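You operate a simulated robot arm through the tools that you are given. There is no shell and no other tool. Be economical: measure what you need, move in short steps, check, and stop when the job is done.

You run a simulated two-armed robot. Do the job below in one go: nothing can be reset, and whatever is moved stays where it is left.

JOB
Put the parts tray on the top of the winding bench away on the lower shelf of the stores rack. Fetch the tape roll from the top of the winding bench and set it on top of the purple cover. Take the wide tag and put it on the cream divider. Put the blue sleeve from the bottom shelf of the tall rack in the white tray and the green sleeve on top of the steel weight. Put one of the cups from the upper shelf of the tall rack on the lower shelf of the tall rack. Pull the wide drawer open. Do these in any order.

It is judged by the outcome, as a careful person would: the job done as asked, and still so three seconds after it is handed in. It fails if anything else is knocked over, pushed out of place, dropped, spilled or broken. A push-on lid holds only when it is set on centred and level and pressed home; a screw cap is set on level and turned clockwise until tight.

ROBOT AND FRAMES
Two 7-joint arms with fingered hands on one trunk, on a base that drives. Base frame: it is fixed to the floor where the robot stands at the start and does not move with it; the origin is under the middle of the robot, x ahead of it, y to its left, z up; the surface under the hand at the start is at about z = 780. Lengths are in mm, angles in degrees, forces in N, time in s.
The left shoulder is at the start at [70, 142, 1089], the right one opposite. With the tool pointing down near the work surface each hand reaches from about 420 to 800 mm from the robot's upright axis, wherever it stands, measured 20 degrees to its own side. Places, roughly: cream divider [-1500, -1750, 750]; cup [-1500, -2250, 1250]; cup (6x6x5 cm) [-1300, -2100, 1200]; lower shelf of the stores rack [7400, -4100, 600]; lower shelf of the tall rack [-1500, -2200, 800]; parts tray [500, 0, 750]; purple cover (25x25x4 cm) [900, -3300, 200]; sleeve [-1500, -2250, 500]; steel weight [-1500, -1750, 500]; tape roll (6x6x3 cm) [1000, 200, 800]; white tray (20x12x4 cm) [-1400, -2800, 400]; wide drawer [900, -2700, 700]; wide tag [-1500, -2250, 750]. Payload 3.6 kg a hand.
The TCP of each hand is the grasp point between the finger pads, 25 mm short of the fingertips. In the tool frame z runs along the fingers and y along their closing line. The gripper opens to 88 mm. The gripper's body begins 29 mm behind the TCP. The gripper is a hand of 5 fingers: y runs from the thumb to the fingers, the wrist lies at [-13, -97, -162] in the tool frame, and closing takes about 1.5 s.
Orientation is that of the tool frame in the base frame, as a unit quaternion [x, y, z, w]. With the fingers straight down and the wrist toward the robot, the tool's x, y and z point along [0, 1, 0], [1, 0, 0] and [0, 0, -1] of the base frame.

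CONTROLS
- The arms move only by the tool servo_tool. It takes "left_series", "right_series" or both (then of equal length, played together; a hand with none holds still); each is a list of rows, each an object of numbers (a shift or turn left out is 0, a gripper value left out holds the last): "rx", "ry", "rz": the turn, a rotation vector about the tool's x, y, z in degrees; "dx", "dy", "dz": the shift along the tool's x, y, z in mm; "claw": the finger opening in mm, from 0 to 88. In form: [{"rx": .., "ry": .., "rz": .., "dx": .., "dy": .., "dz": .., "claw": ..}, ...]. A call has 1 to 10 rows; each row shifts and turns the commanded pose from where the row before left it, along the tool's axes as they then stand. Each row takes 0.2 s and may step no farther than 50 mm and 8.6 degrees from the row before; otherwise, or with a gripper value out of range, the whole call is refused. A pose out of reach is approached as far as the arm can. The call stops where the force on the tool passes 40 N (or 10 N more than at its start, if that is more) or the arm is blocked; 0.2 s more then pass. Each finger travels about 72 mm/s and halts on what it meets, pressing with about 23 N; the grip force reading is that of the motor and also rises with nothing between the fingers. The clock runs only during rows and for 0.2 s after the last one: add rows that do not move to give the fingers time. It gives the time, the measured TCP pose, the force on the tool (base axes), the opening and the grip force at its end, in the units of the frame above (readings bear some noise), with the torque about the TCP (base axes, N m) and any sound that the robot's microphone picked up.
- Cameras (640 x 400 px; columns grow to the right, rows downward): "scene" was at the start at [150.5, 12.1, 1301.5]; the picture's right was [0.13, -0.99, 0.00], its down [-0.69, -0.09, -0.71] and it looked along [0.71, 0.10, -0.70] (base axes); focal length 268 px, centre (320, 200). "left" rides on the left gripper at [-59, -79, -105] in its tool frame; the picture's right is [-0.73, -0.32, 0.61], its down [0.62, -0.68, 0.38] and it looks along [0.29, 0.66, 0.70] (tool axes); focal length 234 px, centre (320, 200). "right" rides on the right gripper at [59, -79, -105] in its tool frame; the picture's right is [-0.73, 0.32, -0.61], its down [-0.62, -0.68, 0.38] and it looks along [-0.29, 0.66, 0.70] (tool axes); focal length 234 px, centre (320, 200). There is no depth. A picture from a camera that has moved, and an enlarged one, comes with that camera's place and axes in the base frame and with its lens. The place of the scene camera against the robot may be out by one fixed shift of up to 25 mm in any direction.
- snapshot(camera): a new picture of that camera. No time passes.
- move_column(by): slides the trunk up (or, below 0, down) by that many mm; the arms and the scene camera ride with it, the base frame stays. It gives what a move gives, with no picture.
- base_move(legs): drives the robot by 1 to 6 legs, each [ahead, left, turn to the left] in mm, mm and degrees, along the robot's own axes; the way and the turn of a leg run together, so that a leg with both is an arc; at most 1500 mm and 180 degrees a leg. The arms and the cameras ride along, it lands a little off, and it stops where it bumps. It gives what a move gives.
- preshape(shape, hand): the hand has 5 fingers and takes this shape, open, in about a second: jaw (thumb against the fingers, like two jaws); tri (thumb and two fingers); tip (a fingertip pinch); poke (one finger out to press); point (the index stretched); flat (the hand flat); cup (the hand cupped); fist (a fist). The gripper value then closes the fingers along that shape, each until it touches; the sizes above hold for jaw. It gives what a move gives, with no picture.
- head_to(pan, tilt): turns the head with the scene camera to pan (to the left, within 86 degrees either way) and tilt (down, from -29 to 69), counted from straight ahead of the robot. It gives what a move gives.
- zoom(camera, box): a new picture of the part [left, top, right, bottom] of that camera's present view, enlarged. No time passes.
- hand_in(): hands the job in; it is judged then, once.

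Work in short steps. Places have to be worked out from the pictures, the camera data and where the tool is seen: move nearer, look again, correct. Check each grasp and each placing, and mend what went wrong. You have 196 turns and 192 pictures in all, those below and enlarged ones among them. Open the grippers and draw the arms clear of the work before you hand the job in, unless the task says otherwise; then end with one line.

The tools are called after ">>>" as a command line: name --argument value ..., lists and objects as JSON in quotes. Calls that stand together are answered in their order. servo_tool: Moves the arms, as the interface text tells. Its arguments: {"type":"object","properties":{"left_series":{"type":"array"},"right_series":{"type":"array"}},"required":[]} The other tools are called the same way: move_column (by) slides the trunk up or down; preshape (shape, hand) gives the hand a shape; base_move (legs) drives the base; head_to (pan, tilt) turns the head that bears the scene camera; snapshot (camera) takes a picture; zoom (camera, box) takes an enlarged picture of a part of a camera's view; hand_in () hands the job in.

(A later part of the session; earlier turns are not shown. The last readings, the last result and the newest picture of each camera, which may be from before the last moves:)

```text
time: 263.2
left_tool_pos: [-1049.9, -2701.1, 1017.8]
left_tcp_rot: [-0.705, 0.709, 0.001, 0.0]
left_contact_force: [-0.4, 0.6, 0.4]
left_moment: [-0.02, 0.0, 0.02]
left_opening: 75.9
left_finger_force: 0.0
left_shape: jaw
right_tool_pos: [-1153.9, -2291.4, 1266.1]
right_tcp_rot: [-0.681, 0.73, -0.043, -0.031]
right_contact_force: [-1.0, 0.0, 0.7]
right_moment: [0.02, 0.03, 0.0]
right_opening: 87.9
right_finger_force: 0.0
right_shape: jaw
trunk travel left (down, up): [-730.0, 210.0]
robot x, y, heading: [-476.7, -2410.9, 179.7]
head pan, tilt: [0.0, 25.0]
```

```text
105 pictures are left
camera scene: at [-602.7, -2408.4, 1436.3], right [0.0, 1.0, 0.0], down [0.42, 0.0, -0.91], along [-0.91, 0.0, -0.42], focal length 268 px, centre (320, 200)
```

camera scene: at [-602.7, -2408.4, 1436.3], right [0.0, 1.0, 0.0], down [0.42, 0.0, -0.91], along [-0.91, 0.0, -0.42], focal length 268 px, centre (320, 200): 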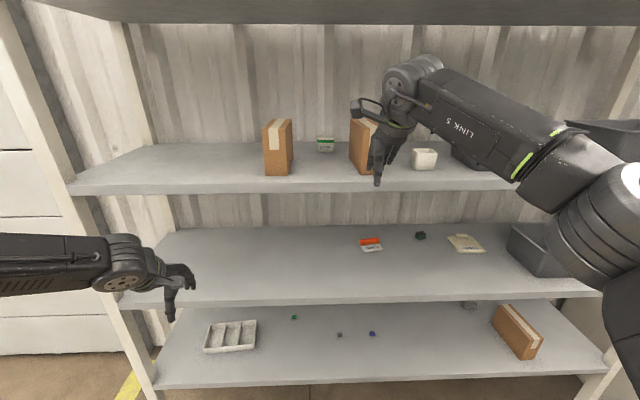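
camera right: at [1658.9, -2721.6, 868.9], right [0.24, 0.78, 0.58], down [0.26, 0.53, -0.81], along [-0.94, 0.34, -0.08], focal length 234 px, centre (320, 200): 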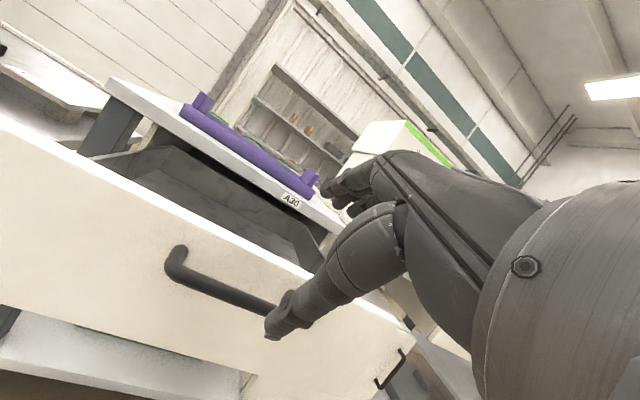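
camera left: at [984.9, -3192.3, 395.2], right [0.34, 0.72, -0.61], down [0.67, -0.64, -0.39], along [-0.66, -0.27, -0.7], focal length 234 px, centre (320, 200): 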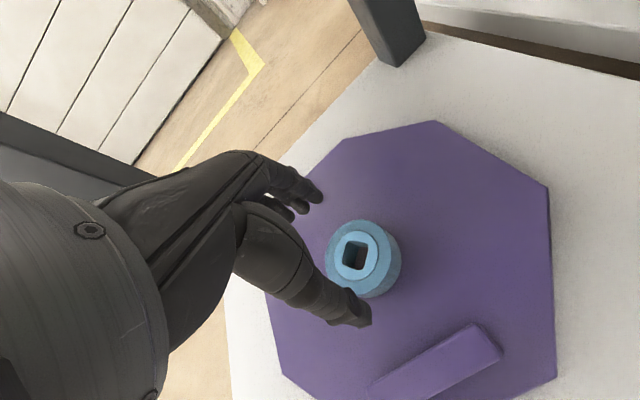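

I see three shelves with small items. I retract the right hand from the view and zoom.

>>> servo_tool --right_series '[{"dx": -25, "dy": -40}, {"dx": -25, "dy": -40}, {"dx": -25, "dy": -40}, {"dx": -25, "dy": -40}, {"dx": -25, "dy": -30}]' --left_series '[{"dx": 30, "dy": -20}, {"dx": 30, "dy": -20}, {"dx": 30, "dy": -20}, {"dx": 0}, {"dx": 0}]'

>>> zoom --camera "scene" --box '[180, 270, 400, 400]'

>>> zoom --camera "scene" --box '[330, 200, 550, 340]'

>>> zoom --camera "scene" --box '[240, 100, 460, 210]'

```text
time: 264.4
left_tool_pos: [-991.2, -2790.9, 1018.4]
left_tcp_rot: [-0.706, 0.708, 0.001, 0.001]
left_contact_force: [-0.2, -0.1, 0.9]
left_moment: [-0.01, -0.02, -0.05]
left_opening: 76.1
left_finger_force: 0.0
left_shape: jaw
right_tool_pos: [-954.0, -2179.7, 1254.0]
right_tcp_rot: [-0.681, 0.73, -0.043, -0.032]
right_contact_force: [-0.4, -0.8, 0.2]
right_moment: [0.0, 0.01, 0.03]
right_opening: 87.9
right_finger_force: 0.1
right_shape: jaw
trunk travel left (down, up): [-730.0, 210.0]
robot x, y, heading: [-479.2, -2410.2, 179.6]
head pan, tilt: [0.0, 25.0]
```

```text
2.91 times, centred on (290, 335) of scene
camera zoom: at [-601.0, -2407.0, 1436.4], right [0.0, 1.0, 0.0], down [0.42, 0.0, -0.91], along [-0.91, 0.0, -0.42], focal length 780 px, centre (407, -193)
```

zoom: 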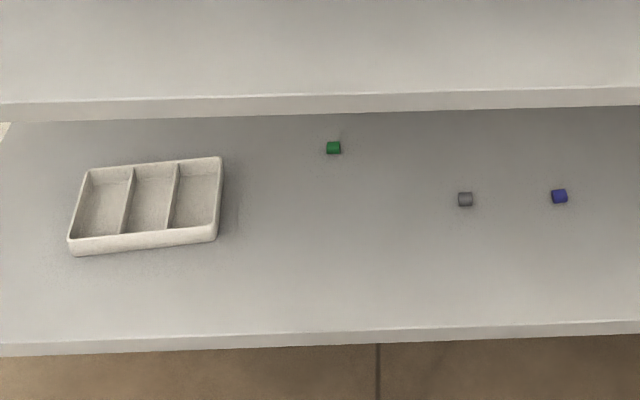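

```text
2.86 times, centred on (440, 270) of scene
camera zoom: at [-601.0, -2407.0, 1436.4], right [0.0, 1.0, 0.0], down [0.42, 0.0, -0.91], along [-0.91, 0.0, -0.42], focal length 766 px, centre (-23, 0)
```

zoom: 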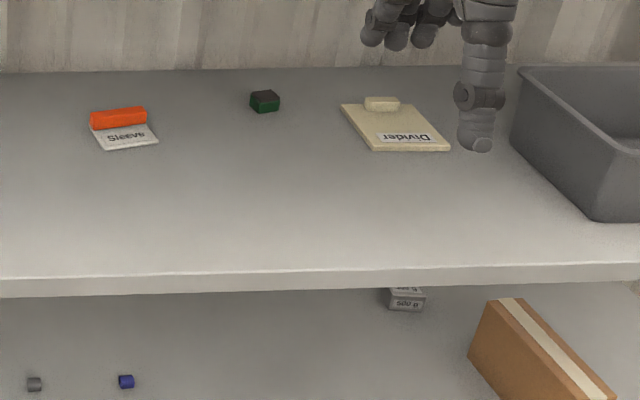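

```text
2.91 times, centred on (350, 155) of scene
camera zoom: at [-601.0, -2407.0, 1436.4], right [0.0, 1.0, 0.0], down [0.42, 0.0, -0.91], along [-0.91, 0.0, -0.42], focal length 780 px, centre (233, 331)
```

zoom: 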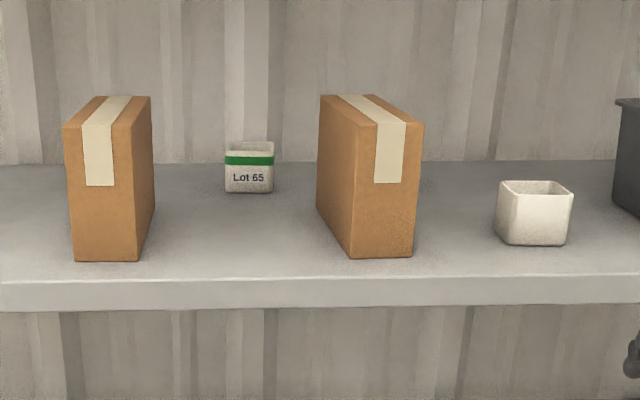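

Upper shelf ≈z1198, lower ≈815, bottom ≈410, rack front x≈-1220. I start with the plain cup near [-1325, -2119]: raise the trunk, straighten the right hand, and shift the base.

>>> move_column --by 120

>>> servo_tool --right_series '[{"ry": -6}, {"rz": -4}, {"dx": 0}]' --left_series '[{"dy": -30}, {"dy": -30}, {"dx": 0}]'

>>> base_move --legs '[[130, -160, 0]]'

>>> snapshot --camera "scene"

>>> snapshot --camera "right"

```text
time: 265.9
left_tool_pos: [-995.0, -2792.2, 1137.8]
left_tcp_rot: [-0.705, 0.709, 0.001, 0.001]
left_contact_force: [0.3, -0.3, -1.0]
left_moment: [-0.01, 0.0, -0.01]
left_opening: 76.2
left_finger_force: 0.0
left_shape: jaw
right_tool_pos: [-956.1, -2181.0, 1375.7]
right_tcp_rot: [-0.682, 0.73, -0.043, -0.032]
right_contact_force: [0.0, 0.3, 0.8]
right_moment: [0.0, 0.0, -0.01]
right_opening: 87.7
right_finger_force: 0.1
right_shape: jaw
trunk travel left (down, up): [-850.0, 90.0]
robot x, y, heading: [-476.5, -2409.9, 180.2]
head pan, tilt: [0.0, 25.0]
```

```text
time: 266.7
left_tool_pos: [-933.5, -2790.5, 1137.7]
left_tcp_rot: [-0.706, 0.708, 0.0, 0.0]
left_contact_force: [-0.3, -0.3, -0.2]
left_moment: [-0.03, 0.0, 0.01]
left_opening: 75.9
left_finger_force: 0.1
left_shape: jaw
right_tool_pos: [-957.5, -2178.2, 1373.2]
right_tcp_rot: [0.708, -0.706, 0.007, -0.006]
right_contact_force: [-0.4, 0.8, 0.8]
right_moment: [0.0, -0.05, -0.01]
right_opening: 87.8
right_finger_force: 0.1
right_shape: jaw
trunk travel left (down, up): [-850.0, 90.0]
robot x, y, heading: [-475.3, -2403.4, 179.7]
head pan, tilt: [0.0, 25.0]
```

```text
time: 268.4
left_tool_pos: [-1058.1, -2633.5, 1137.3]
left_tcp_rot: [-0.706, 0.709, 0.003, 0.0]
left_contact_force: [0.4, -0.4, 0.1]
left_moment: [0.01, 0.06, 0.01]
left_opening: 76.1
left_finger_force: 0.0
left_shape: jaw
right_tool_pos: [-1081.6, -2021.8, 1376.0]
right_tcp_rot: [0.708, -0.706, 0.005, -0.005]
right_contact_force: [0.2, 0.1, 0.6]
right_moment: [0.01, 0.02, -0.02]
right_opening: 87.7
right_finger_force: 0.1
right_shape: jaw
trunk travel left (down, up): [-850.0, 90.0]
robot x, y, heading: [-610.2, -2250.1, 179.7]
head pan, tilt: [0.0, 25.0]
```

```text
101 pictures are left
camera scene: at [-728.2, -2250.1, 1556.5], right [0.0, 1.0, 0.0], down [0.42, 0.0, -0.91], along [-0.91, 0.0, -0.42], focal length 268 px, centre (320, 200)
```

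scene: 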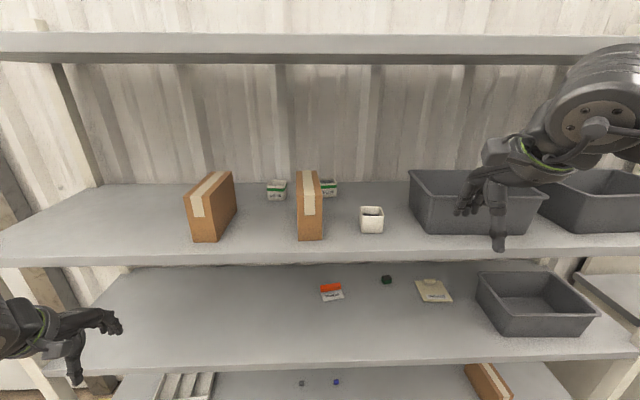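

```text
100 pictures are left
camera right: at [-1003.7, -2080.3, 1484.0], right [-0.33, 0.72, 0.6], down [0.69, 0.63, -0.37], along [-0.65, 0.29, -0.71], focal length 234 px, centre (320, 200)
```

right: 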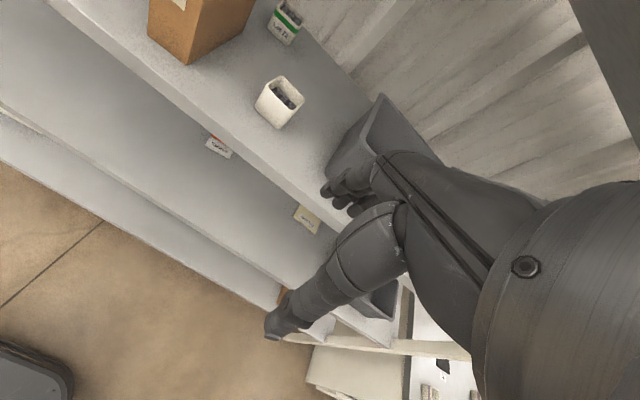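

>>> zoom --camera "right" --box '[220, 50, 340, 150]'

>>> zoom --camera "scene" --box '[240, 160, 440, 320]'

```text
4.00 times, centred on (280, 100) of right
camera zoom: at [-1003.7, -2080.3, 1484.0], right [-0.33, 0.72, 0.6], down [0.69, 0.63, -0.37], along [-0.65, 0.29, -0.71], focal length 937 px, centre (480, 600)
```

zoom: 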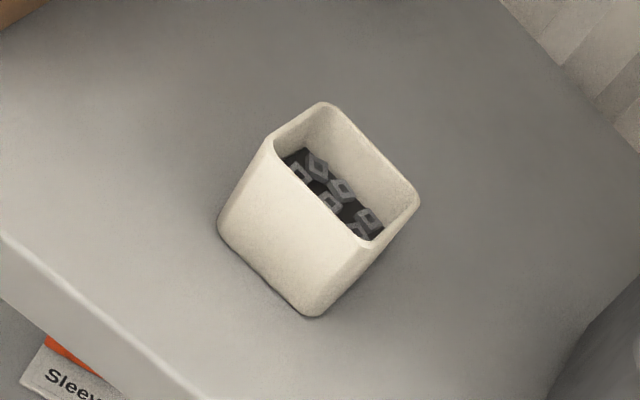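

```text
2.50 times, centred on (340, 240) of scene
camera zoom: at [-728.2, -2250.1, 1556.5], right [0.0, 1.0, 0.0], down [0.42, 0.0, -0.91], along [-0.91, 0.0, -0.42], focal length 670 px, centre (270, 100)
```

zoom: 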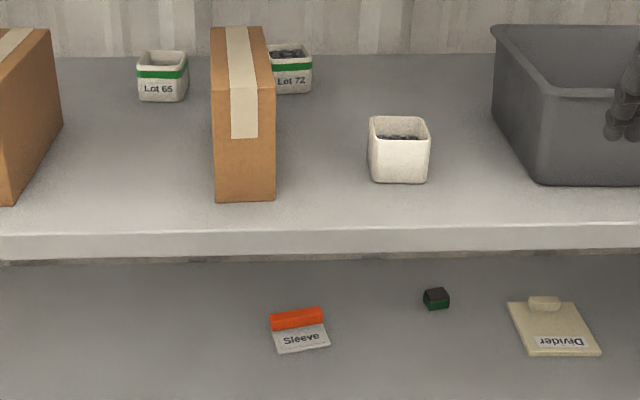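

The plain cup (with small parts in it) is at ≈[-1350, -2123]; I'll keep it level. I move the right hand above it.

>>> servo_tool --right_series '[{"dx": 50}, {"dx": 50}, {"dy": 44}, {"dy": 44}, {"dy": 44}, {"dy": 44}, {"dy": 44}, {"dy": 45}, {"dz": 45}, {"dx": 0}]'

>>> snapshot --camera "right"

>>> snapshot --camera "scene"

```text
time: 270.6
left_tool_pos: [-1061.7, -2631.5, 1137.8]
left_tcp_rot: [-0.706, 0.708, 0.0, 0.001]
left_contact_force: [0.8, -0.7, 0.2]
left_moment: [0.04, 0.01, -0.04]
left_opening: 76.1
left_finger_force: 0.1
left_shape: jaw
right_tool_pos: [-1326.1, -2116.8, 1314.6]
right_tcp_rot: [0.708, -0.706, 0.006, -0.006]
right_contact_force: [-0.4, 0.5, 0.7]
right_moment: [0.0, 0.02, -0.02]
right_opening: 88.0
right_finger_force: 0.0
right_shape: jaw
right hand out of reach, approached as far as the arm can: row 8
trunk travel left (down, up): [-850.0, 90.0]
robot x, y, heading: [-607.7, -2248.0, 179.7]
head pan, tilt: [0.0, 25.0]
```

```text
97 pictures are left
camera right: at [-1248.8, -2174.5, 1422.6], right [-0.34, 0.73, 0.6], down [0.69, 0.63, -0.37], along [-0.65, 0.29, -0.71], focal length 234 px, centre (320, 200)
```

right: 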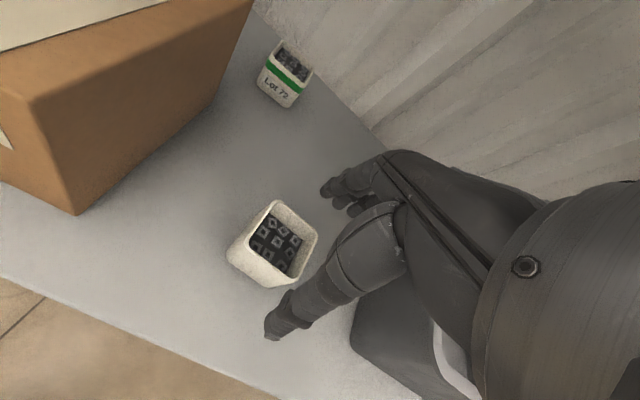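

```text
96 pictures are left
camera scene: at [-730.9, -2247.2, 1556.2], right [0.0, 1.0, 0.0], down [0.42, 0.0, -0.91], along [-0.91, 0.0, -0.42], focal length 268 px, centre (320, 200)
```

scene: 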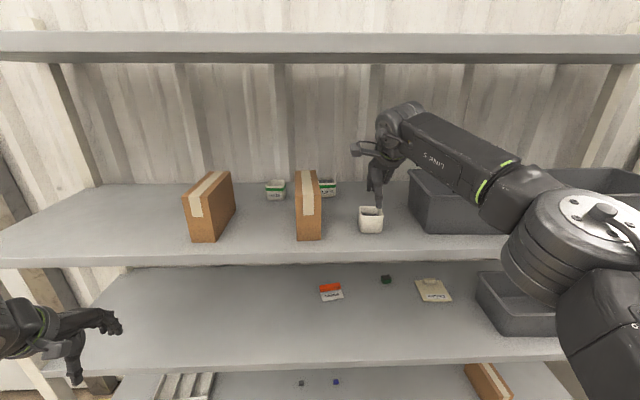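

Cup rim centre triangulates to [-1346, -2120, 1247]. I move the base 40 mm closer, centre the hand and descend.

>>> base_move --legs '[[40, 0, 0]]'

>>> servo_tool --right_series '[{"dy": -17, "dx": 2}, {"dx": 0}]'

>>> snapshot --camera "right"

```text
time: 271.4
left_tool_pos: [-1092.2, -2631.3, 1141.0]
left_tcp_rot: [-0.706, 0.708, 0.003, -0.003]
left_contact_force: [0.0, 0.5, 0.7]
left_moment: [0.04, 0.03, 0.0]
left_opening: 75.7
left_finger_force: 0.1
left_shape: jaw
right_tool_pos: [-1357.3, -2117.1, 1321.1]
right_tcp_rot: [0.708, -0.706, 0.004, -0.004]
right_contact_force: [0.3, -0.4, 0.4]
right_moment: [-0.01, 0.03, -0.03]
right_opening: 88.3
right_finger_force: 0.0
right_shape: jaw
trunk travel left (down, up): [-850.0, 90.0]
robot x, y, heading: [-648.7, -2251.1, 179.9]
head pan, tilt: [0.0, 25.0]
```

```text
time: 272.0
left_tool_pos: [-1096.9, -2631.3, 1139.2]
left_tcp_rot: [-0.706, 0.708, 0.002, 0.0]
left_contact_force: [0.3, 0.5, -0.1]
left_moment: [-0.02, 0.01, 0.0]
left_opening: 76.1
left_finger_force: 0.0
left_shape: jaw
right_tool_pos: [-1345.7, -2119.9, 1317.6]
right_tcp_rot: [0.708, -0.706, 0.006, -0.004]
right_contact_force: [0.0, -0.4, 0.8]
right_moment: [-0.05, 0.0, -0.05]
right_opening: 88.0
right_finger_force: 0.0
right_shape: jaw
trunk travel left (down, up): [-850.0, 90.0]
robot x, y, heading: [-649.4, -2248.3, 179.6]
head pan, tilt: [0.0, 25.0]
```

```text
95 pictures are left
camera right: at [-1267.1, -2176.5, 1424.8], right [-0.33, 0.73, 0.6], down [0.68, 0.63, -0.37], along [-0.65, 0.29, -0.71], focal length 234 px, centre (320, 200)
```

right: 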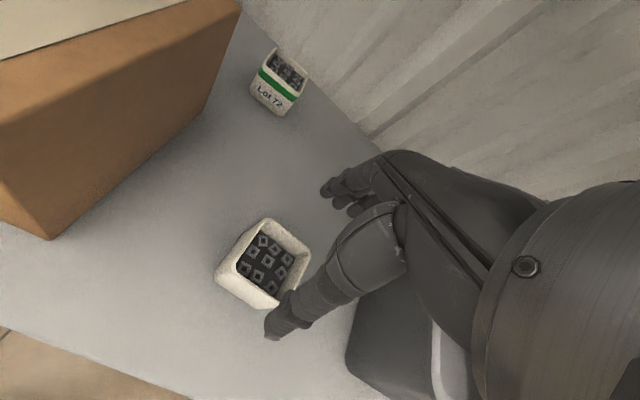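

Centred within a few mm. I descend around the cup.

>>> servo_tool --right_series '[{"dz": 30, "dy": -2}, {"dz": 20}, {"dx": 0}]'

>>> snapshot --camera "right"

```text
time: 272.8
left_tool_pos: [-1100.5, -2631.3, 1138.0]
left_tcp_rot: [-0.706, 0.708, 0.001, 0.001]
left_contact_force: [0.4, 0.0, 0.1]
left_moment: [-0.01, -0.01, 0.0]
left_opening: 76.2
left_finger_force: 0.2
left_shape: jaw
right_tool_pos: [-1347.3, -2120.4, 1264.5]
right_tcp_rot: [0.708, -0.706, 0.006, -0.006]
right_contact_force: [0.8, 0.6, 1.0]
right_moment: [0.03, -0.02, -0.01]
right_opening: 87.8
right_finger_force: 0.0
right_shape: jaw
trunk travel left (down, up): [-850.0, 90.0]
robot x, y, heading: [-647.2, -2249.4, 179.7]
head pan, tilt: [0.0, 25.0]
```

```text
94 pictures are left
camera right: at [-1269.2, -2177.4, 1372.5], right [-0.34, 0.73, 0.6], down [0.69, 0.63, -0.37], along [-0.65, 0.29, -0.71], focal length 234 px, centre (320, 200)
```

right: 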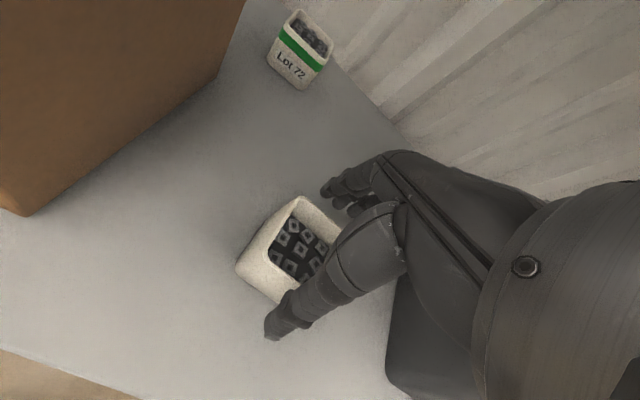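

Good; continue down and close on the cup.

>>> servo_tool --right_series '[{"dz": 18, "dx": 2}, {"dz": 16}, {"claw": 0}, {"dx": 0}, {"dx": 0}, {"dx": 0}, {"dx": 0}, {"dx": 0}]'

>>> snapshot --camera "right"

```text
time: 274.6
left_tool_pos: [-1101.0, -2630.4, 1137.5]
left_tcp_rot: [-0.705, 0.709, 0.001, 0.001]
left_contact_force: [-0.4, -0.3, -0.2]
left_moment: [-0.01, -0.04, -0.02]
left_opening: 76.0
left_finger_force: 0.0
left_shape: jaw
right_tool_pos: [-1346.5, -2121.4, 1230.3]
right_tcp_rot: [0.709, -0.706, 0.007, -0.005]
right_contact_force: [0.3, 0.2, 1.0]
right_moment: [0.03, 0.0, 0.02]
right_opening: 50.0
right_finger_force: 22.9
right_shape: jaw
trunk travel left (down, up): [-850.0, 90.0]
robot x, y, heading: [-645.6, -2246.1, 179.7]
head pan, tilt: [0.0, 25.0]
```

```text
93 pictures are left
camera right: at [-1268.9, -2179.3, 1338.5], right [-0.34, 0.73, 0.6], down [0.69, 0.63, -0.37], along [-0.65, 0.29, -0.71], focal length 234 px, centre (320, 200)
```

right: 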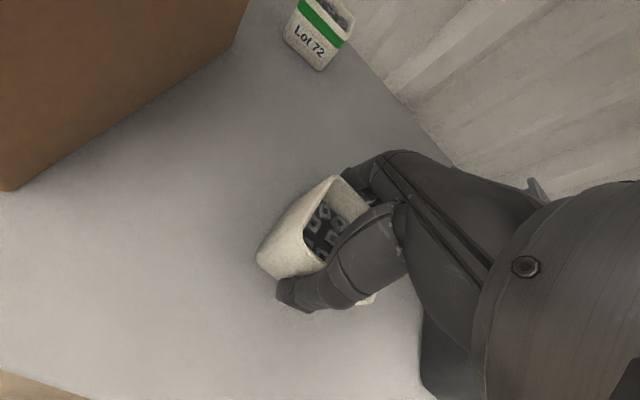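

Gripped. I lift it and draw out level.

>>> servo_tool --right_series '[{"dz": -15}, {"dz": -15}, {"dz": -15}, {"dy": -35}, {"dy": -35}, {"dy": -35}, {"dy": -35}, {"dy": -35}, {"dy": -35}, {"dx": 0}]'

>>> snapshot --camera "right"

```text
time: 276.8
left_tool_pos: [-1101.1, -2630.0, 1137.9]
left_tcp_rot: [-0.706, 0.708, 0.0, 0.0]
left_contact_force: [-0.5, -0.9, 0.3]
left_moment: [0.02, -0.04, 0.01]
left_opening: 75.9
left_finger_force: 0.1
left_shape: jaw
right_tool_pos: [-1136.8, -2120.0, 1280.4]
right_tcp_rot: [0.708, -0.706, 0.008, -0.006]
right_contact_force: [0.5, 0.3, -0.2]
right_moment: [-0.01, -0.01, 0.0]
right_opening: 50.1
right_finger_force: 23.5
right_shape: jaw
trunk travel left (down, up): [-850.0, 90.0]
robot x, y, heading: [-645.5, -2249.0, 179.8]
head pan, tilt: [0.0, 25.0]
```

```text
92 pictures are left
camera right: at [-1058.1, -2177.4, 1387.7], right [-0.34, 0.73, 0.6], down [0.69, 0.62, -0.37], along [-0.64, 0.29, -0.71], focal length 234 px, centre (320, 200)
```

right: 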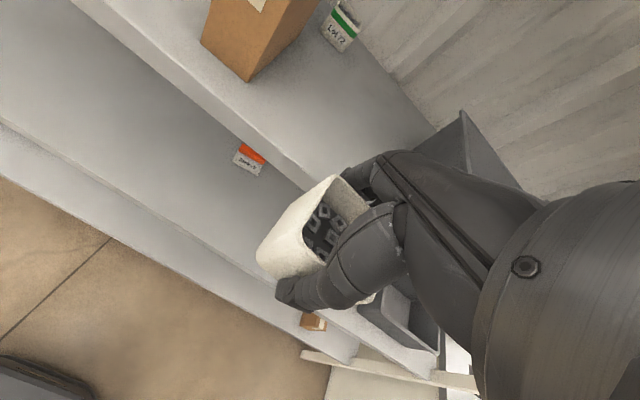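

Cup held level. I back 100 mm and lower the trunk to bring it to the lower shelf's level.

>>> base_move --legs '[[-100, 0, 0]]'

>>> move_column --by -360

>>> head_to --pan 0 --tilt 22

>>> snapshot --camera "scene"

>>> snapshot --camera "right"

```text
time: 278.0
left_tool_pos: [-1004.0, -2631.3, 1136.7]
left_tcp_rot: [-0.706, 0.709, 0.0, 0.001]
left_contact_force: [-1.2, 0.2, -0.3]
left_moment: [0.0, 0.0, 0.0]
left_opening: 75.7
left_finger_force: 0.1
left_shape: jaw
right_tool_pos: [-1040.5, -2120.1, 1279.4]
right_tcp_rot: [0.708, -0.706, 0.008, -0.007]
right_contact_force: [0.1, -0.3, -0.4]
right_moment: [-0.01, -0.02, 0.01]
right_opening: 50.0
right_finger_force: 22.8
right_shape: jaw
trunk travel left (down, up): [-850.0, 90.0]
robot x, y, heading: [-548.1, -2247.4, 179.8]
head pan, tilt: [0.0, 25.0]
```

```text
time: 281.5
left_tool_pos: [-1000.7, -2630.5, 778.4]
left_tcp_rot: [-0.706, 0.709, 0.001, 0.0]
left_contact_force: [-0.7, -0.4, -0.3]
left_moment: [0.0, -0.01, -0.01]
left_opening: 75.7
left_finger_force: 0.0
left_shape: jaw
right_tool_pos: [-1035.1, -2120.3, 918.8]
right_tcp_rot: [0.708, -0.706, 0.007, -0.005]
right_contact_force: [0.0, -0.1, -0.4]
right_moment: [-0.01, 0.03, 0.01]
right_opening: 50.0
right_finger_force: 23.6
right_shape: jaw
trunk travel left (down, up): [-490.0, 450.0]
robot x, y, heading: [-549.3, -2249.6, 180.0]
head pan, tilt: [0.0, 25.0]
```

```text
time: 282.1
left_tool_pos: [-999.9, -2630.7, 777.8]
left_tcp_rot: [-0.705, 0.709, 0.001, 0.0]
left_contact_force: [0.1, -0.1, 0.6]
left_moment: [0.03, 0.01, 0.0]
left_opening: 75.8
left_finger_force: 0.1
left_shape: jaw
right_tool_pos: [-1037.4, -2121.3, 920.8]
right_tcp_rot: [0.708, -0.706, 0.007, -0.006]
right_contact_force: [0.4, 0.1, -1.1]
right_moment: [0.03, 0.01, 0.02]
right_opening: 49.9
right_finger_force: 22.4
right_shape: jaw
trunk travel left (down, up): [-490.0, 450.0]
robot x, y, heading: [-549.7, -2246.8, 179.9]
head pan, tilt: [0.0, 22.0]
```

```text
91 pictures are left
camera scene: at [-672.0, -2247.0, 1201.1], right [0.0, 1.0, 0.0], down [0.38, 0.0, -0.93], along [-0.93, 0.0, -0.38], focal length 268 px, centre (320, 200)
```

scene: 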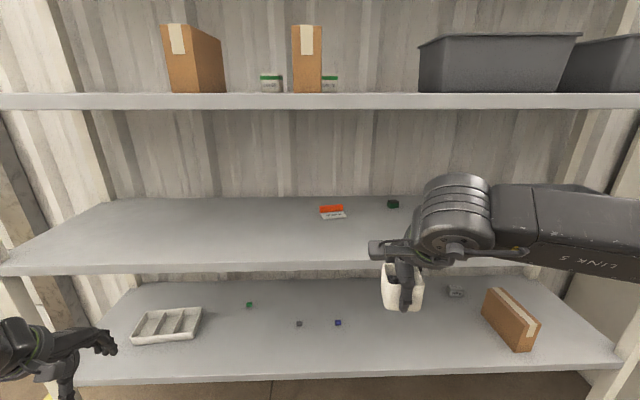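

```text
90 pictures are left
camera right: at [-958.2, -2177.9, 1027.8], right [-0.34, 0.73, 0.6], down [0.69, 0.63, -0.37], along [-0.65, 0.29, -0.71], focal length 234 px, centre (320, 200)
```

right: 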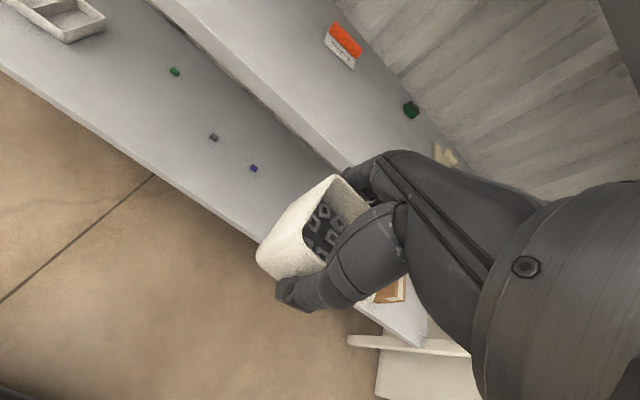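

Lower shelf top is z≈808. I lower the cup to entry height, shift it right to y≈-2030, drive 120 mm in, and look before sliding it over the shelf.

>>> servo_tool --right_series '[{"dx": -30, "dz": 20}, {"dx": -30, "dz": 15}, {"dx": -30}, {"dx": 0}]'

>>> base_move --legs '[[120, 0, 0]]'

>>> servo_tool --right_series '[{"dy": 33}, {"dy": 33}, {"dy": 33}, {"dy": 33}, {"dy": 33}, {"dx": 0}]'

>>> snapshot --camera "scene"

>>> snapshot --camera "right"

```text
time: 283.1
left_tool_pos: [-1000.5, -2630.9, 776.6]
left_tcp_rot: [-0.706, 0.708, 0.0, 0.001]
left_contact_force: [0.8, 0.9, 0.4]
left_moment: [-0.03, -0.01, 0.0]
left_opening: 75.9
left_finger_force: 0.2
left_shape: jaw
right_tool_pos: [-1036.0, -2031.0, 884.9]
right_tcp_rot: [0.708, -0.706, 0.006, -0.005]
right_contact_force: [0.8, 0.2, -0.4]
right_moment: [0.03, 0.02, 0.01]
right_opening: 50.2
right_finger_force: 23.2
right_shape: jaw
trunk travel left (down, up): [-490.0, 450.0]
robot x, y, heading: [-549.2, -2251.1, 179.9]
head pan, tilt: [0.0, 22.0]
```

```text
time: 284.4
left_tool_pos: [-1120.8, -2630.9, 777.0]
left_tcp_rot: [-0.706, 0.709, 0.0, 0.001]
left_contact_force: [-0.1, 0.1, -0.1]
left_moment: [0.01, -0.02, -0.04]
left_opening: 76.1
left_finger_force: 0.1
left_shape: jaw
right_tool_pos: [-1155.6, -2030.5, 884.7]
right_tcp_rot: [0.708, -0.706, 0.008, -0.006]
right_contact_force: [-0.9, 0.2, -1.0]
right_moment: [0.03, -0.03, 0.0]
right_opening: 50.0
right_finger_force: 22.5
right_shape: jaw
trunk travel left (down, up): [-490.0, 450.0]
robot x, y, heading: [-670.3, -2248.6, 179.8]
head pan, tilt: [0.0, 22.0]
```

```text
time: 285.8
left_tool_pos: [-1120.6, -2630.4, 778.6]
left_tcp_rot: [-0.706, 0.709, 0.002, 0.001]
left_contact_force: [-0.3, 1.1, -1.3]
left_moment: [0.0, 0.03, 0.01]
left_opening: 76.0
left_finger_force: 0.0
left_shape: jaw
right_tool_pos: [-1320.9, -2030.8, 881.1]
right_tcp_rot: [0.708, -0.706, 0.006, -0.005]
right_contact_force: [0.4, -0.2, -1.0]
right_moment: [0.02, 0.0, -0.02]
right_opening: 49.8
right_finger_force: 23.2
right_shape: jaw
trunk travel left (down, up): [-490.0, 450.0]
robot x, y, heading: [-667.8, -2250.1, 179.8]
head pan, tilt: [0.0, 22.0]
```

```text
89 pictures are left
camera scene: at [-791.5, -2246.3, 1201.2], right [0.0, 1.0, 0.0], down [0.37, 0.0, -0.93], along [-0.93, 0.0, -0.37], focal length 268 px, centre (320, 200)
```

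scene: 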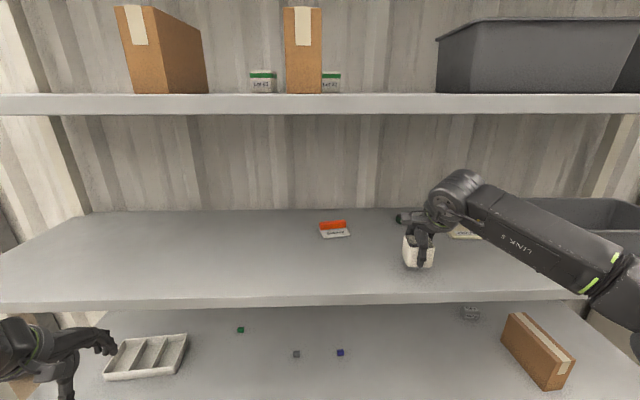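

```text
88 pictures are left
camera right: at [-1243.3, -2088.9, 987.5], right [-0.34, 0.73, 0.6], down [0.69, 0.63, -0.37], along [-0.65, 0.29, -0.71], focal length 234 px, centre (320, 200)
```

right: 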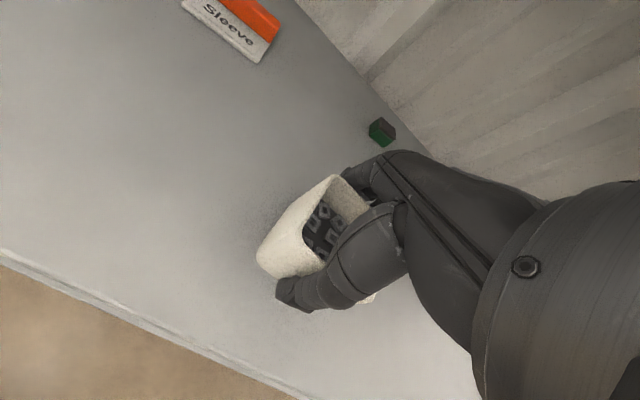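

Clear position. I lower the cup to the shelf.

>>> servo_tool --right_series '[{"dz": 15}, {"dz": 12}, {"dz": 5}, {"dz": 3}, {"dx": 0}]'

```text
time: 286.9
left_tool_pos: [-1119.7, -2630.9, 779.3]
left_tcp_rot: [-0.706, 0.709, 0.001, 0.0]
left_contact_force: [0.3, 1.2, 0.5]
left_moment: [0.01, -0.05, 0.02]
left_opening: 76.0
left_finger_force: 0.0
left_shape: jaw
right_tool_pos: [-1318.9, -2032.1, 849.0]
right_tcp_rot: [0.708, -0.706, 0.005, -0.004]
right_contact_force: [-5.4, 1.7, 14.3]
right_moment: [0.06, 0.14, 0.02]
right_opening: 49.8
right_finger_force: 22.7
right_shape: jaw
trunk travel left (down, up): [-490.0, 450.0]
robot x, y, heading: [-669.7, -2248.8, 179.7]
head pan, tilt: [0.0, 22.0]
```

Contact at 14 N: the cup stands on the shelf. I open and lift away.

>>> servo_tool --right_series '[{"dz": -1}, {"claw": 80}, {"dx": 0}, {"dx": 0}, {"dx": 0}, {"dx": 0}, {"dz": -15}, {"dz": -20}, {"dz": -10}, {"dx": 0}]'

>>> snapshot --camera "right"

```text
time: 289.1
left_tool_pos: [-1120.9, -2630.5, 778.6]
left_tcp_rot: [-0.706, 0.708, 0.001, 0.0]
left_contact_force: [1.1, 0.5, -0.9]
left_moment: [0.0, 0.01, -0.02]
left_opening: 76.0
left_finger_force: 0.0
left_shape: jaw
right_tool_pos: [-1321.1, -2030.2, 894.5]
right_tcp_rot: [0.708, -0.706, 0.007, -0.007]
right_contact_force: [-0.1, -0.8, 0.4]
right_moment: [-0.01, -0.01, 0.02]
right_opening: 79.8
right_finger_force: 0.0
right_shape: jaw
trunk travel left (down, up): [-490.0, 450.0]
robot x, y, heading: [-665.2, -2246.9, 179.9]
head pan, tilt: [0.0, 22.0]
```

```text
87 pictures are left
camera right: at [-1243.0, -2088.5, 1001.7], right [-0.34, 0.73, 0.6], down [0.69, 0.63, -0.37], along [-0.65, 0.29, -0.71], focal length 234 px, centre (320, 200)
```

right: 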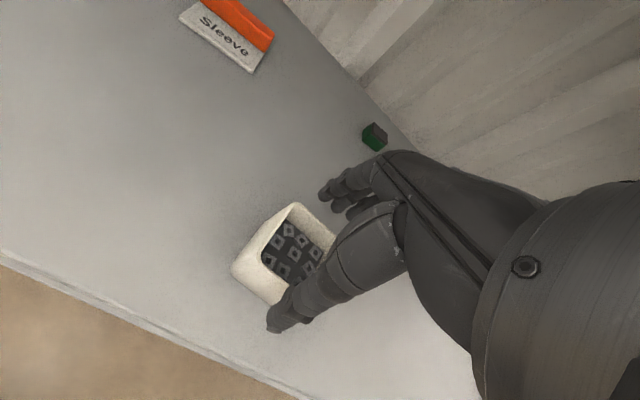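

Cup is done. Next the tag: its orange handle bar is at ≈[-1527, -2201]. I raise both hands to clear, shift the right hand to y≈-2200, and drive in.

>>> servo_tool --right_series '[{"dz": -16}, {"dx": 43}, {"dx": 43}, {"dx": 43}, {"dx": 41}, {"dx": 0}]' --left_series '[{"dz": -25}, {"dz": -25}, {"dz": -25}, {"dz": -25}, {"dz": -25}, {"dx": 0}]'

>>> base_move --legs '[[150, 0, 0]]'

>>> snapshot --camera "right"

>>> snapshot --camera "scene"

```text
time: 290.6
left_tool_pos: [-1120.3, -2632.3, 905.4]
left_tcp_rot: [-0.706, 0.708, 0.001, 0.0]
left_contact_force: [0.0, -0.1, 0.2]
left_moment: [0.03, 0.04, -0.03]
left_opening: 76.0
left_finger_force: 0.1
left_shape: jaw
right_tool_pos: [-1319.8, -2200.4, 909.5]
right_tcp_rot: [0.708, -0.706, 0.007, -0.006]
right_contact_force: [0.0, 0.3, -0.5]
right_moment: [-0.02, -0.01, -0.01]
right_opening: 80.0
right_finger_force: 0.1
right_shape: jaw
trunk travel left (down, up): [-490.0, 450.0]
robot x, y, heading: [-666.6, -2248.6, 179.5]
head pan, tilt: [0.0, 22.0]
```

```text
time: 291.9
left_tool_pos: [-1269.7, -2632.9, 904.3]
left_tcp_rot: [-0.707, 0.708, 0.0, 0.001]
left_contact_force: [-0.7, -0.9, 0.0]
left_moment: [-0.01, -0.03, 0.01]
left_opening: 76.0
left_finger_force: 0.0
left_shape: jaw
right_tool_pos: [-1469.6, -2200.3, 909.6]
right_tcp_rot: [0.709, -0.705, 0.007, -0.006]
right_contact_force: [0.8, -1.0, -0.1]
right_moment: [0.01, -0.02, -0.01]
right_opening: 79.8
right_finger_force: 0.0
right_shape: jaw
trunk travel left (down, up): [-490.0, 450.0]
robot x, y, heading: [-815.8, -2248.3, 179.7]
head pan, tilt: [0.0, 22.0]
```

```text
86 pictures are left
camera right: at [-1390.9, -2258.6, 1017.2], right [-0.34, 0.73, 0.6], down [0.69, 0.63, -0.37], along [-0.65, 0.29, -0.71], focal length 234 px, centre (320, 200)
```

right: 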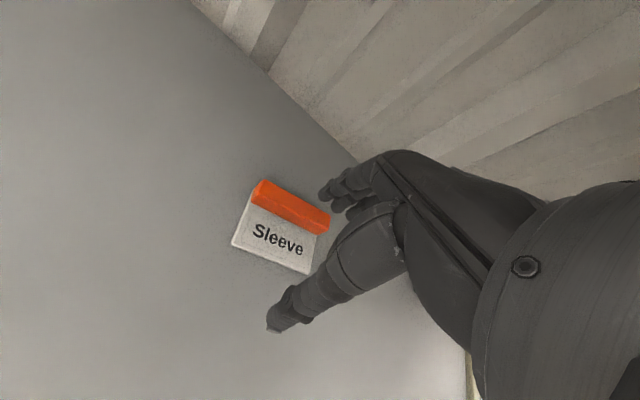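

```text
85 pictures are left
camera scene: at [-941.8, -2246.6, 1201.0], right [0.0, 1.0, 0.0], down [0.38, 0.0, -0.93], along [-0.93, 0.0, -0.38], focal length 268 px, centre (320, 200)
```

scene: 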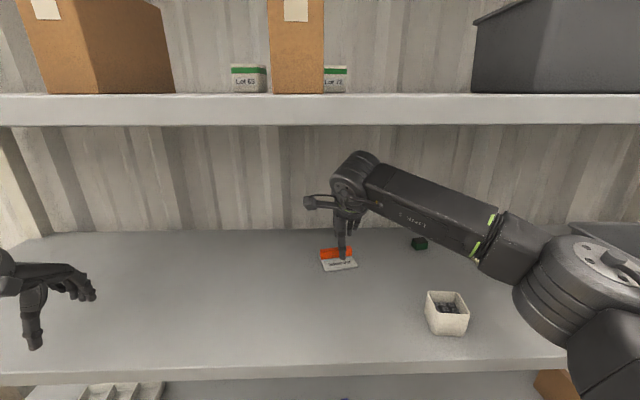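

The tag's handle is centred ≈[-1525, -2206], turned ~15°. I align the hand's yaw, centre and descend part way.

>>> servo_tool --right_series '[{"dx": 6, "dy": 28, "claw": 56}, {"dy": 27}, {"rz": -7.5}, {"rz": -7.5}, {"dz": 25}, {"dx": 0}]'

>>> snapshot --camera "right"

```text
time: 293.3
left_tool_pos: [-1267.5, -2632.8, 904.4]
left_tcp_rot: [-0.706, 0.708, 0.001, 0.0]
left_contact_force: [0.4, -0.5, 0.8]
left_moment: [0.01, 0.0, 0.0]
left_opening: 76.0
left_finger_force: 0.1
left_shape: jaw
right_tool_pos: [-1522.0, -2207.1, 883.6]
right_tcp_rot: [0.795, -0.607, 0.007, -0.004]
right_contact_force: [-0.6, -0.7, -0.1]
right_moment: [0.01, -0.01, 0.01]
right_opening: 56.5
right_finger_force: 0.1
right_shape: jaw
trunk travel left (down, up): [-490.0, 450.0]
robot x, y, heading: [-815.3, -2247.1, 179.6]
head pan, tilt: [0.0, 22.0]
```

```text
84 pictures are left
camera right: at [-1431.6, -2242.6, 990.9], right [-0.51, 0.62, 0.6], down [0.5, 0.78, -0.38], along [-0.7, 0.1, -0.71], focal length 234 px, centre (320, 200)
```

right: 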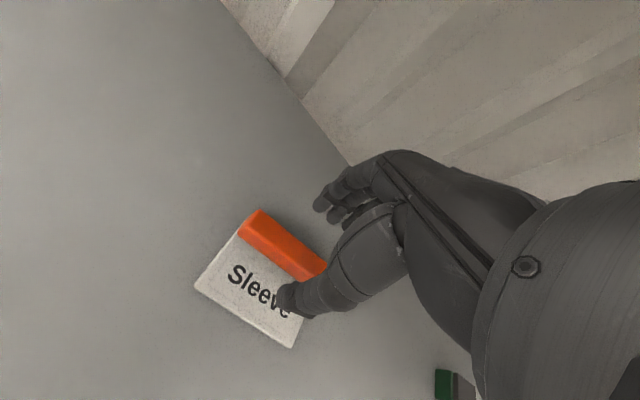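

Aligned; 8 mm sideways correction, then descend to TCP z≈846 and close.

>>> servo_tool --right_series '[{"dx": 8, "dy": 2, "dz": 10}, {"dz": 15}, {"dz": 12}, {"dx": 0}]'

>>> snapshot --camera "right"

```text
time: 294.3
left_tool_pos: [-1267.2, -2632.2, 906.0]
left_tcp_rot: [-0.707, 0.708, 0.002, 0.0]
left_contact_force: [-0.5, 0.1, 0.6]
left_moment: [-0.01, 0.01, 0.01]
left_opening: 76.2
left_finger_force: 0.0
left_shape: jaw
right_tool_pos: [-1520.6, -2216.7, 849.1]
right_tcp_rot: [0.795, -0.607, 0.005, -0.002]
right_contact_force: [-3.0, -0.4, 17.4]
right_moment: [0.14, -0.61, 0.0]
right_opening: 54.5
right_finger_force: 0.1
right_shape: jaw
trunk travel left (down, up): [-490.0, 450.0]
robot x, y, heading: [-811.9, -2250.3, 179.9]
head pan, tilt: [0.0, 22.0]
```

```text
83 pictures are left
camera right: at [-1429.0, -2251.7, 957.0], right [-0.51, 0.62, 0.6], down [0.5, 0.78, -0.38], along [-0.7, 0.1, -0.71], focal length 234 px, centre (320, 200)
```

right: 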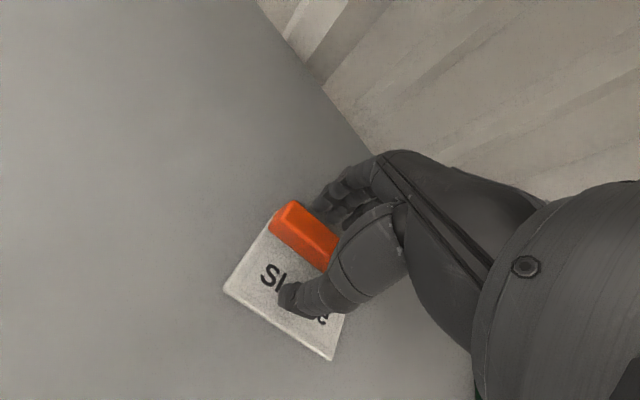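

The thumb touches the tag plate; I raise 4 mm and close on the orange handle.

>>> servo_tool --right_series '[{"dz": -4}, {"claw": 0}, {"dx": 0}, {"dx": 0}, {"dx": 0}, {"dx": 0}, {"dx": 0}, {"dx": 0}]'

>>> snapshot --camera "right"

```text
time: 296.1
left_tool_pos: [-1267.9, -2631.3, 904.8]
left_tcp_rot: [-0.706, 0.708, 0.001, 0.0]
left_contact_force: [0.2, -0.4, 0.0]
left_moment: [0.02, 0.0, 0.04]
left_opening: 75.9
left_finger_force: 0.0
left_shape: jaw
right_tool_pos: [-1520.2, -2215.5, 850.9]
right_tcp_rot: [0.795, -0.606, 0.007, -0.005]
right_contact_force: [0.3, 0.4, 0.7]
right_moment: [0.0, -0.05, 0.02]
right_opening: 13.6
right_finger_force: 22.6
right_shape: jaw
trunk travel left (down, up): [-490.0, 450.0]
robot x, y, heading: [-816.6, -2247.9, 179.7]
head pan, tilt: [0.0, 22.0]
```

```text
82 pictures are left
camera right: at [-1430.5, -2251.3, 958.4], right [-0.51, 0.62, 0.6], down [0.5, 0.78, -0.38], along [-0.7, 0.11, -0.71], focal length 234 px, centre (320, 200)
```

right: 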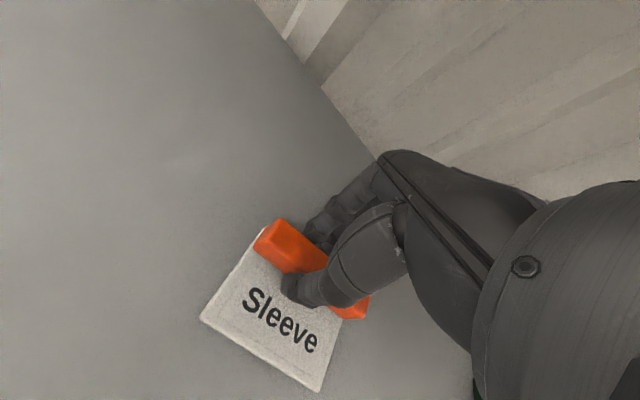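

Handle gripped. I lift and check.

>>> servo_tool --right_series '[{"dz": -10}, {"dz": -15}, {"dz": -15}, {"dx": 0}]'

>>> snapshot --camera "right"

>>> zoom --camera "scene" --box '[260, 140, 520, 360]'

```text
time: 297.1
left_tool_pos: [-1269.2, -2632.1, 904.6]
left_tcp_rot: [-0.707, 0.708, 0.001, 0.0]
left_contact_force: [0.4, 0.9, -0.4]
left_moment: [-0.01, 0.02, 0.01]
left_opening: 76.3
left_finger_force: 0.1
left_shape: jaw
right_tool_pos: [-1521.6, -2214.6, 893.2]
right_tcp_rot: [0.795, -0.607, 0.007, -0.006]
right_contact_force: [-0.3, 0.6, -0.3]
right_moment: [0.0, -0.01, 0.02]
right_opening: 13.9
right_finger_force: 23.6
right_shape: jaw
trunk travel left (down, up): [-490.0, 450.0]
robot x, y, heading: [-819.3, -2248.6, 179.9]
head pan, tilt: [0.0, 22.0]
```

```text
81 pictures are left
camera right: at [-1430.8, -2250.8, 1001.1], right [-0.51, 0.62, 0.6], down [0.5, 0.78, -0.38], along [-0.7, 0.11, -0.71], focal length 234 px, centre (320, 200)
```

right: 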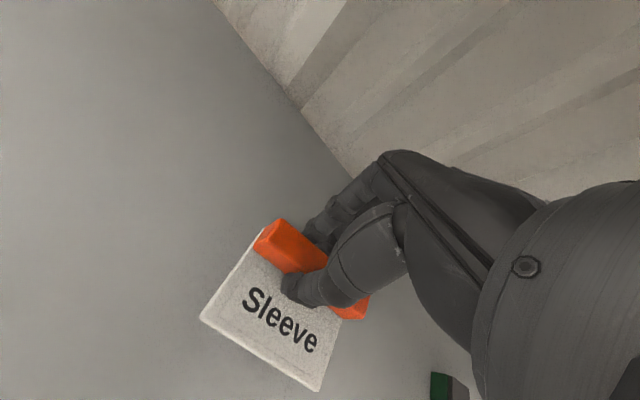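

```text
1.82 times, centred on (390, 250) of scene
camera zoom: at [-940.9, -2246.5, 1201.1], right [0.0, 1.0, 0.0], down [0.38, 0.0, -0.93], along [-0.93, 0.0, -0.38], focal length 487 px, centre (193, 109)
```

zoom: 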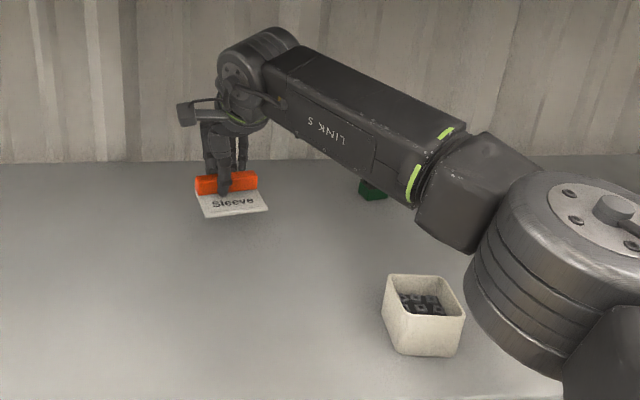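

The tag hangs level. I strafe the base 370 mm right, keeping the hands inside the lower bay (all clear of the cup), and look for the divider.

>>> base_move --legs '[[0, -370, 0]]'

>>> snapshot --camera "right"

>>> snapshot --camera "scene"

```text
time: 299.5
left_tool_pos: [-1269.4, -2259.8, 903.8]
left_tcp_rot: [-0.705, 0.709, 0.002, 0.0]
left_contact_force: [0.3, -0.5, -0.1]
left_moment: [0.0, -0.02, 0.02]
left_opening: 75.9
left_finger_force: 0.0
left_shape: jaw
right_tool_pos: [-1519.6, -1843.3, 892.0]
right_tcp_rot: [0.794, -0.608, 0.008, -0.005]
right_contact_force: [0.6, 0.2, 0.2]
right_moment: [-0.01, 0.01, 0.01]
right_opening: 13.7
right_finger_force: 23.4
right_shape: jaw
trunk travel left (down, up): [-490.0, 450.0]
robot x, y, heading: [-816.4, -1878.1, 179.6]
head pan, tilt: [0.0, 22.0]
```

```text
79 pictures are left
camera right: at [-1429.5, -1878.2, 1000.9], right [-0.51, 0.62, 0.6], down [0.5, 0.78, -0.38], along [-0.7, 0.11, -0.71], focal length 234 px, centre (320, 200)
```

right: 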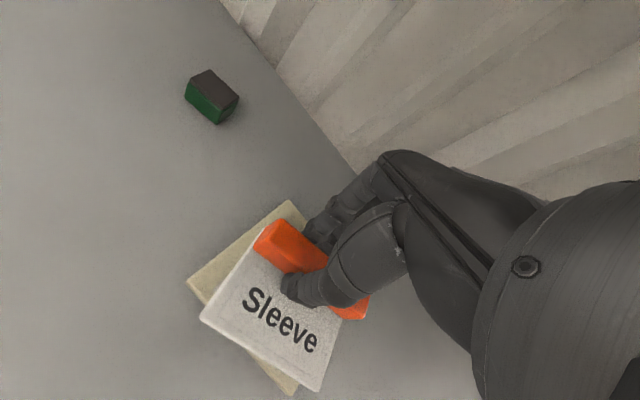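

```text
78 pictures are left
camera scene: at [-939.6, -1875.6, 1201.1], right [0.01, 1.0, 0.0], down [0.37, 0.0, -0.93], along [-0.93, 0.0, -0.37], focal length 268 px, centre (320, 200)
```

scene: 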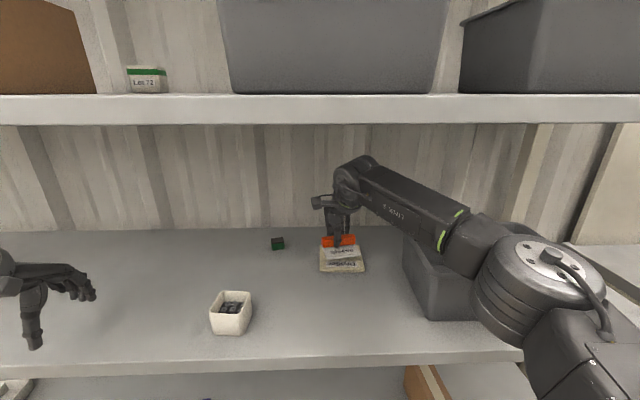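

The divider spans ≈x −1576…−1467, y −1873…−1766 with its raised grip at the back (x≈−1550). I turn the tag square and centre it over the front part.

>>> servo_tool --right_series '[{"rz": 7.6}, {"rz": 7.6}, {"dx": -12, "dy": -3}, {"dx": -12, "dy": -3}, {"dx": 0}]'

>>> snapshot --camera "right"

>>> zoom --camera "scene" --box '[280, 200, 420, 290]'

```text
time: 300.7
left_tool_pos: [-1269.7, -2261.2, 905.1]
left_tcp_rot: [-0.705, 0.709, 0.001, 0.0]
left_contact_force: [-0.6, -0.1, -0.5]
left_moment: [-0.02, 0.01, 0.0]
left_opening: 76.2
left_finger_force: 0.0
left_shape: jaw
right_tool_pos: [-1512.1, -1819.1, 892.5]
right_tcp_rot: [0.707, -0.707, 0.007, -0.006]
right_contact_force: [-0.5, -0.4, -0.8]
right_moment: [0.01, 0.03, 0.03]
right_opening: 13.7
right_finger_force: 22.6
right_shape: jaw
trunk travel left (down, up): [-490.0, 450.0]
robot x, y, heading: [-816.9, -1878.9, 179.9]
head pan, tilt: [0.0, 22.0]
```

```text
77 pictures are left
camera right: at [-1435.1, -1877.5, 1001.3], right [-0.33, 0.73, 0.6], down [0.69, 0.62, -0.37], along [-0.64, 0.29, -0.71], focal length 234 px, centre (320, 200)
```

right: 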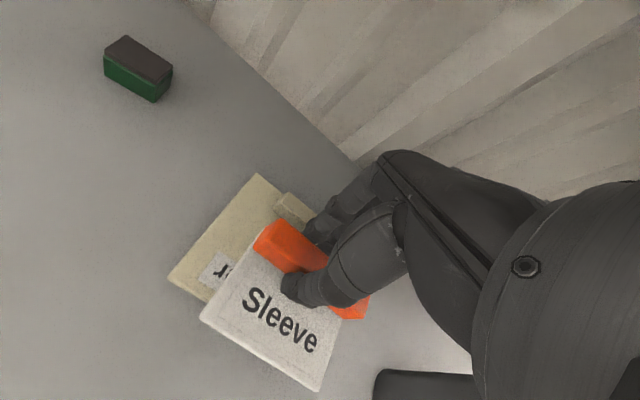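

```text
4.44 times, centred on (350, 245) of scene
camera zoom: at [-939.7, -1876.4, 1201.1], right [0.0, 1.0, 0.0], down [0.37, 0.0, -0.93], along [-0.93, 0.0, -0.37], focal length 1191 px, centre (187, 0)
```

zoom: 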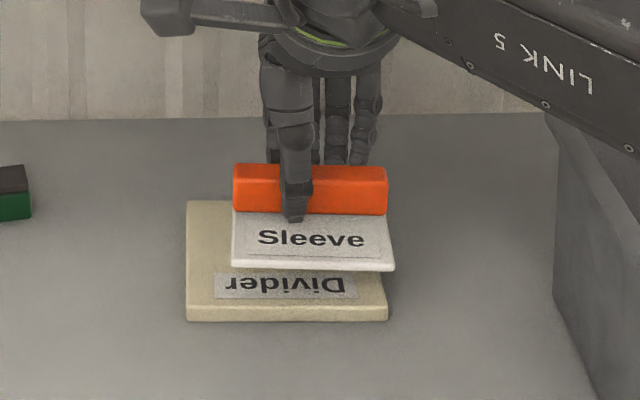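

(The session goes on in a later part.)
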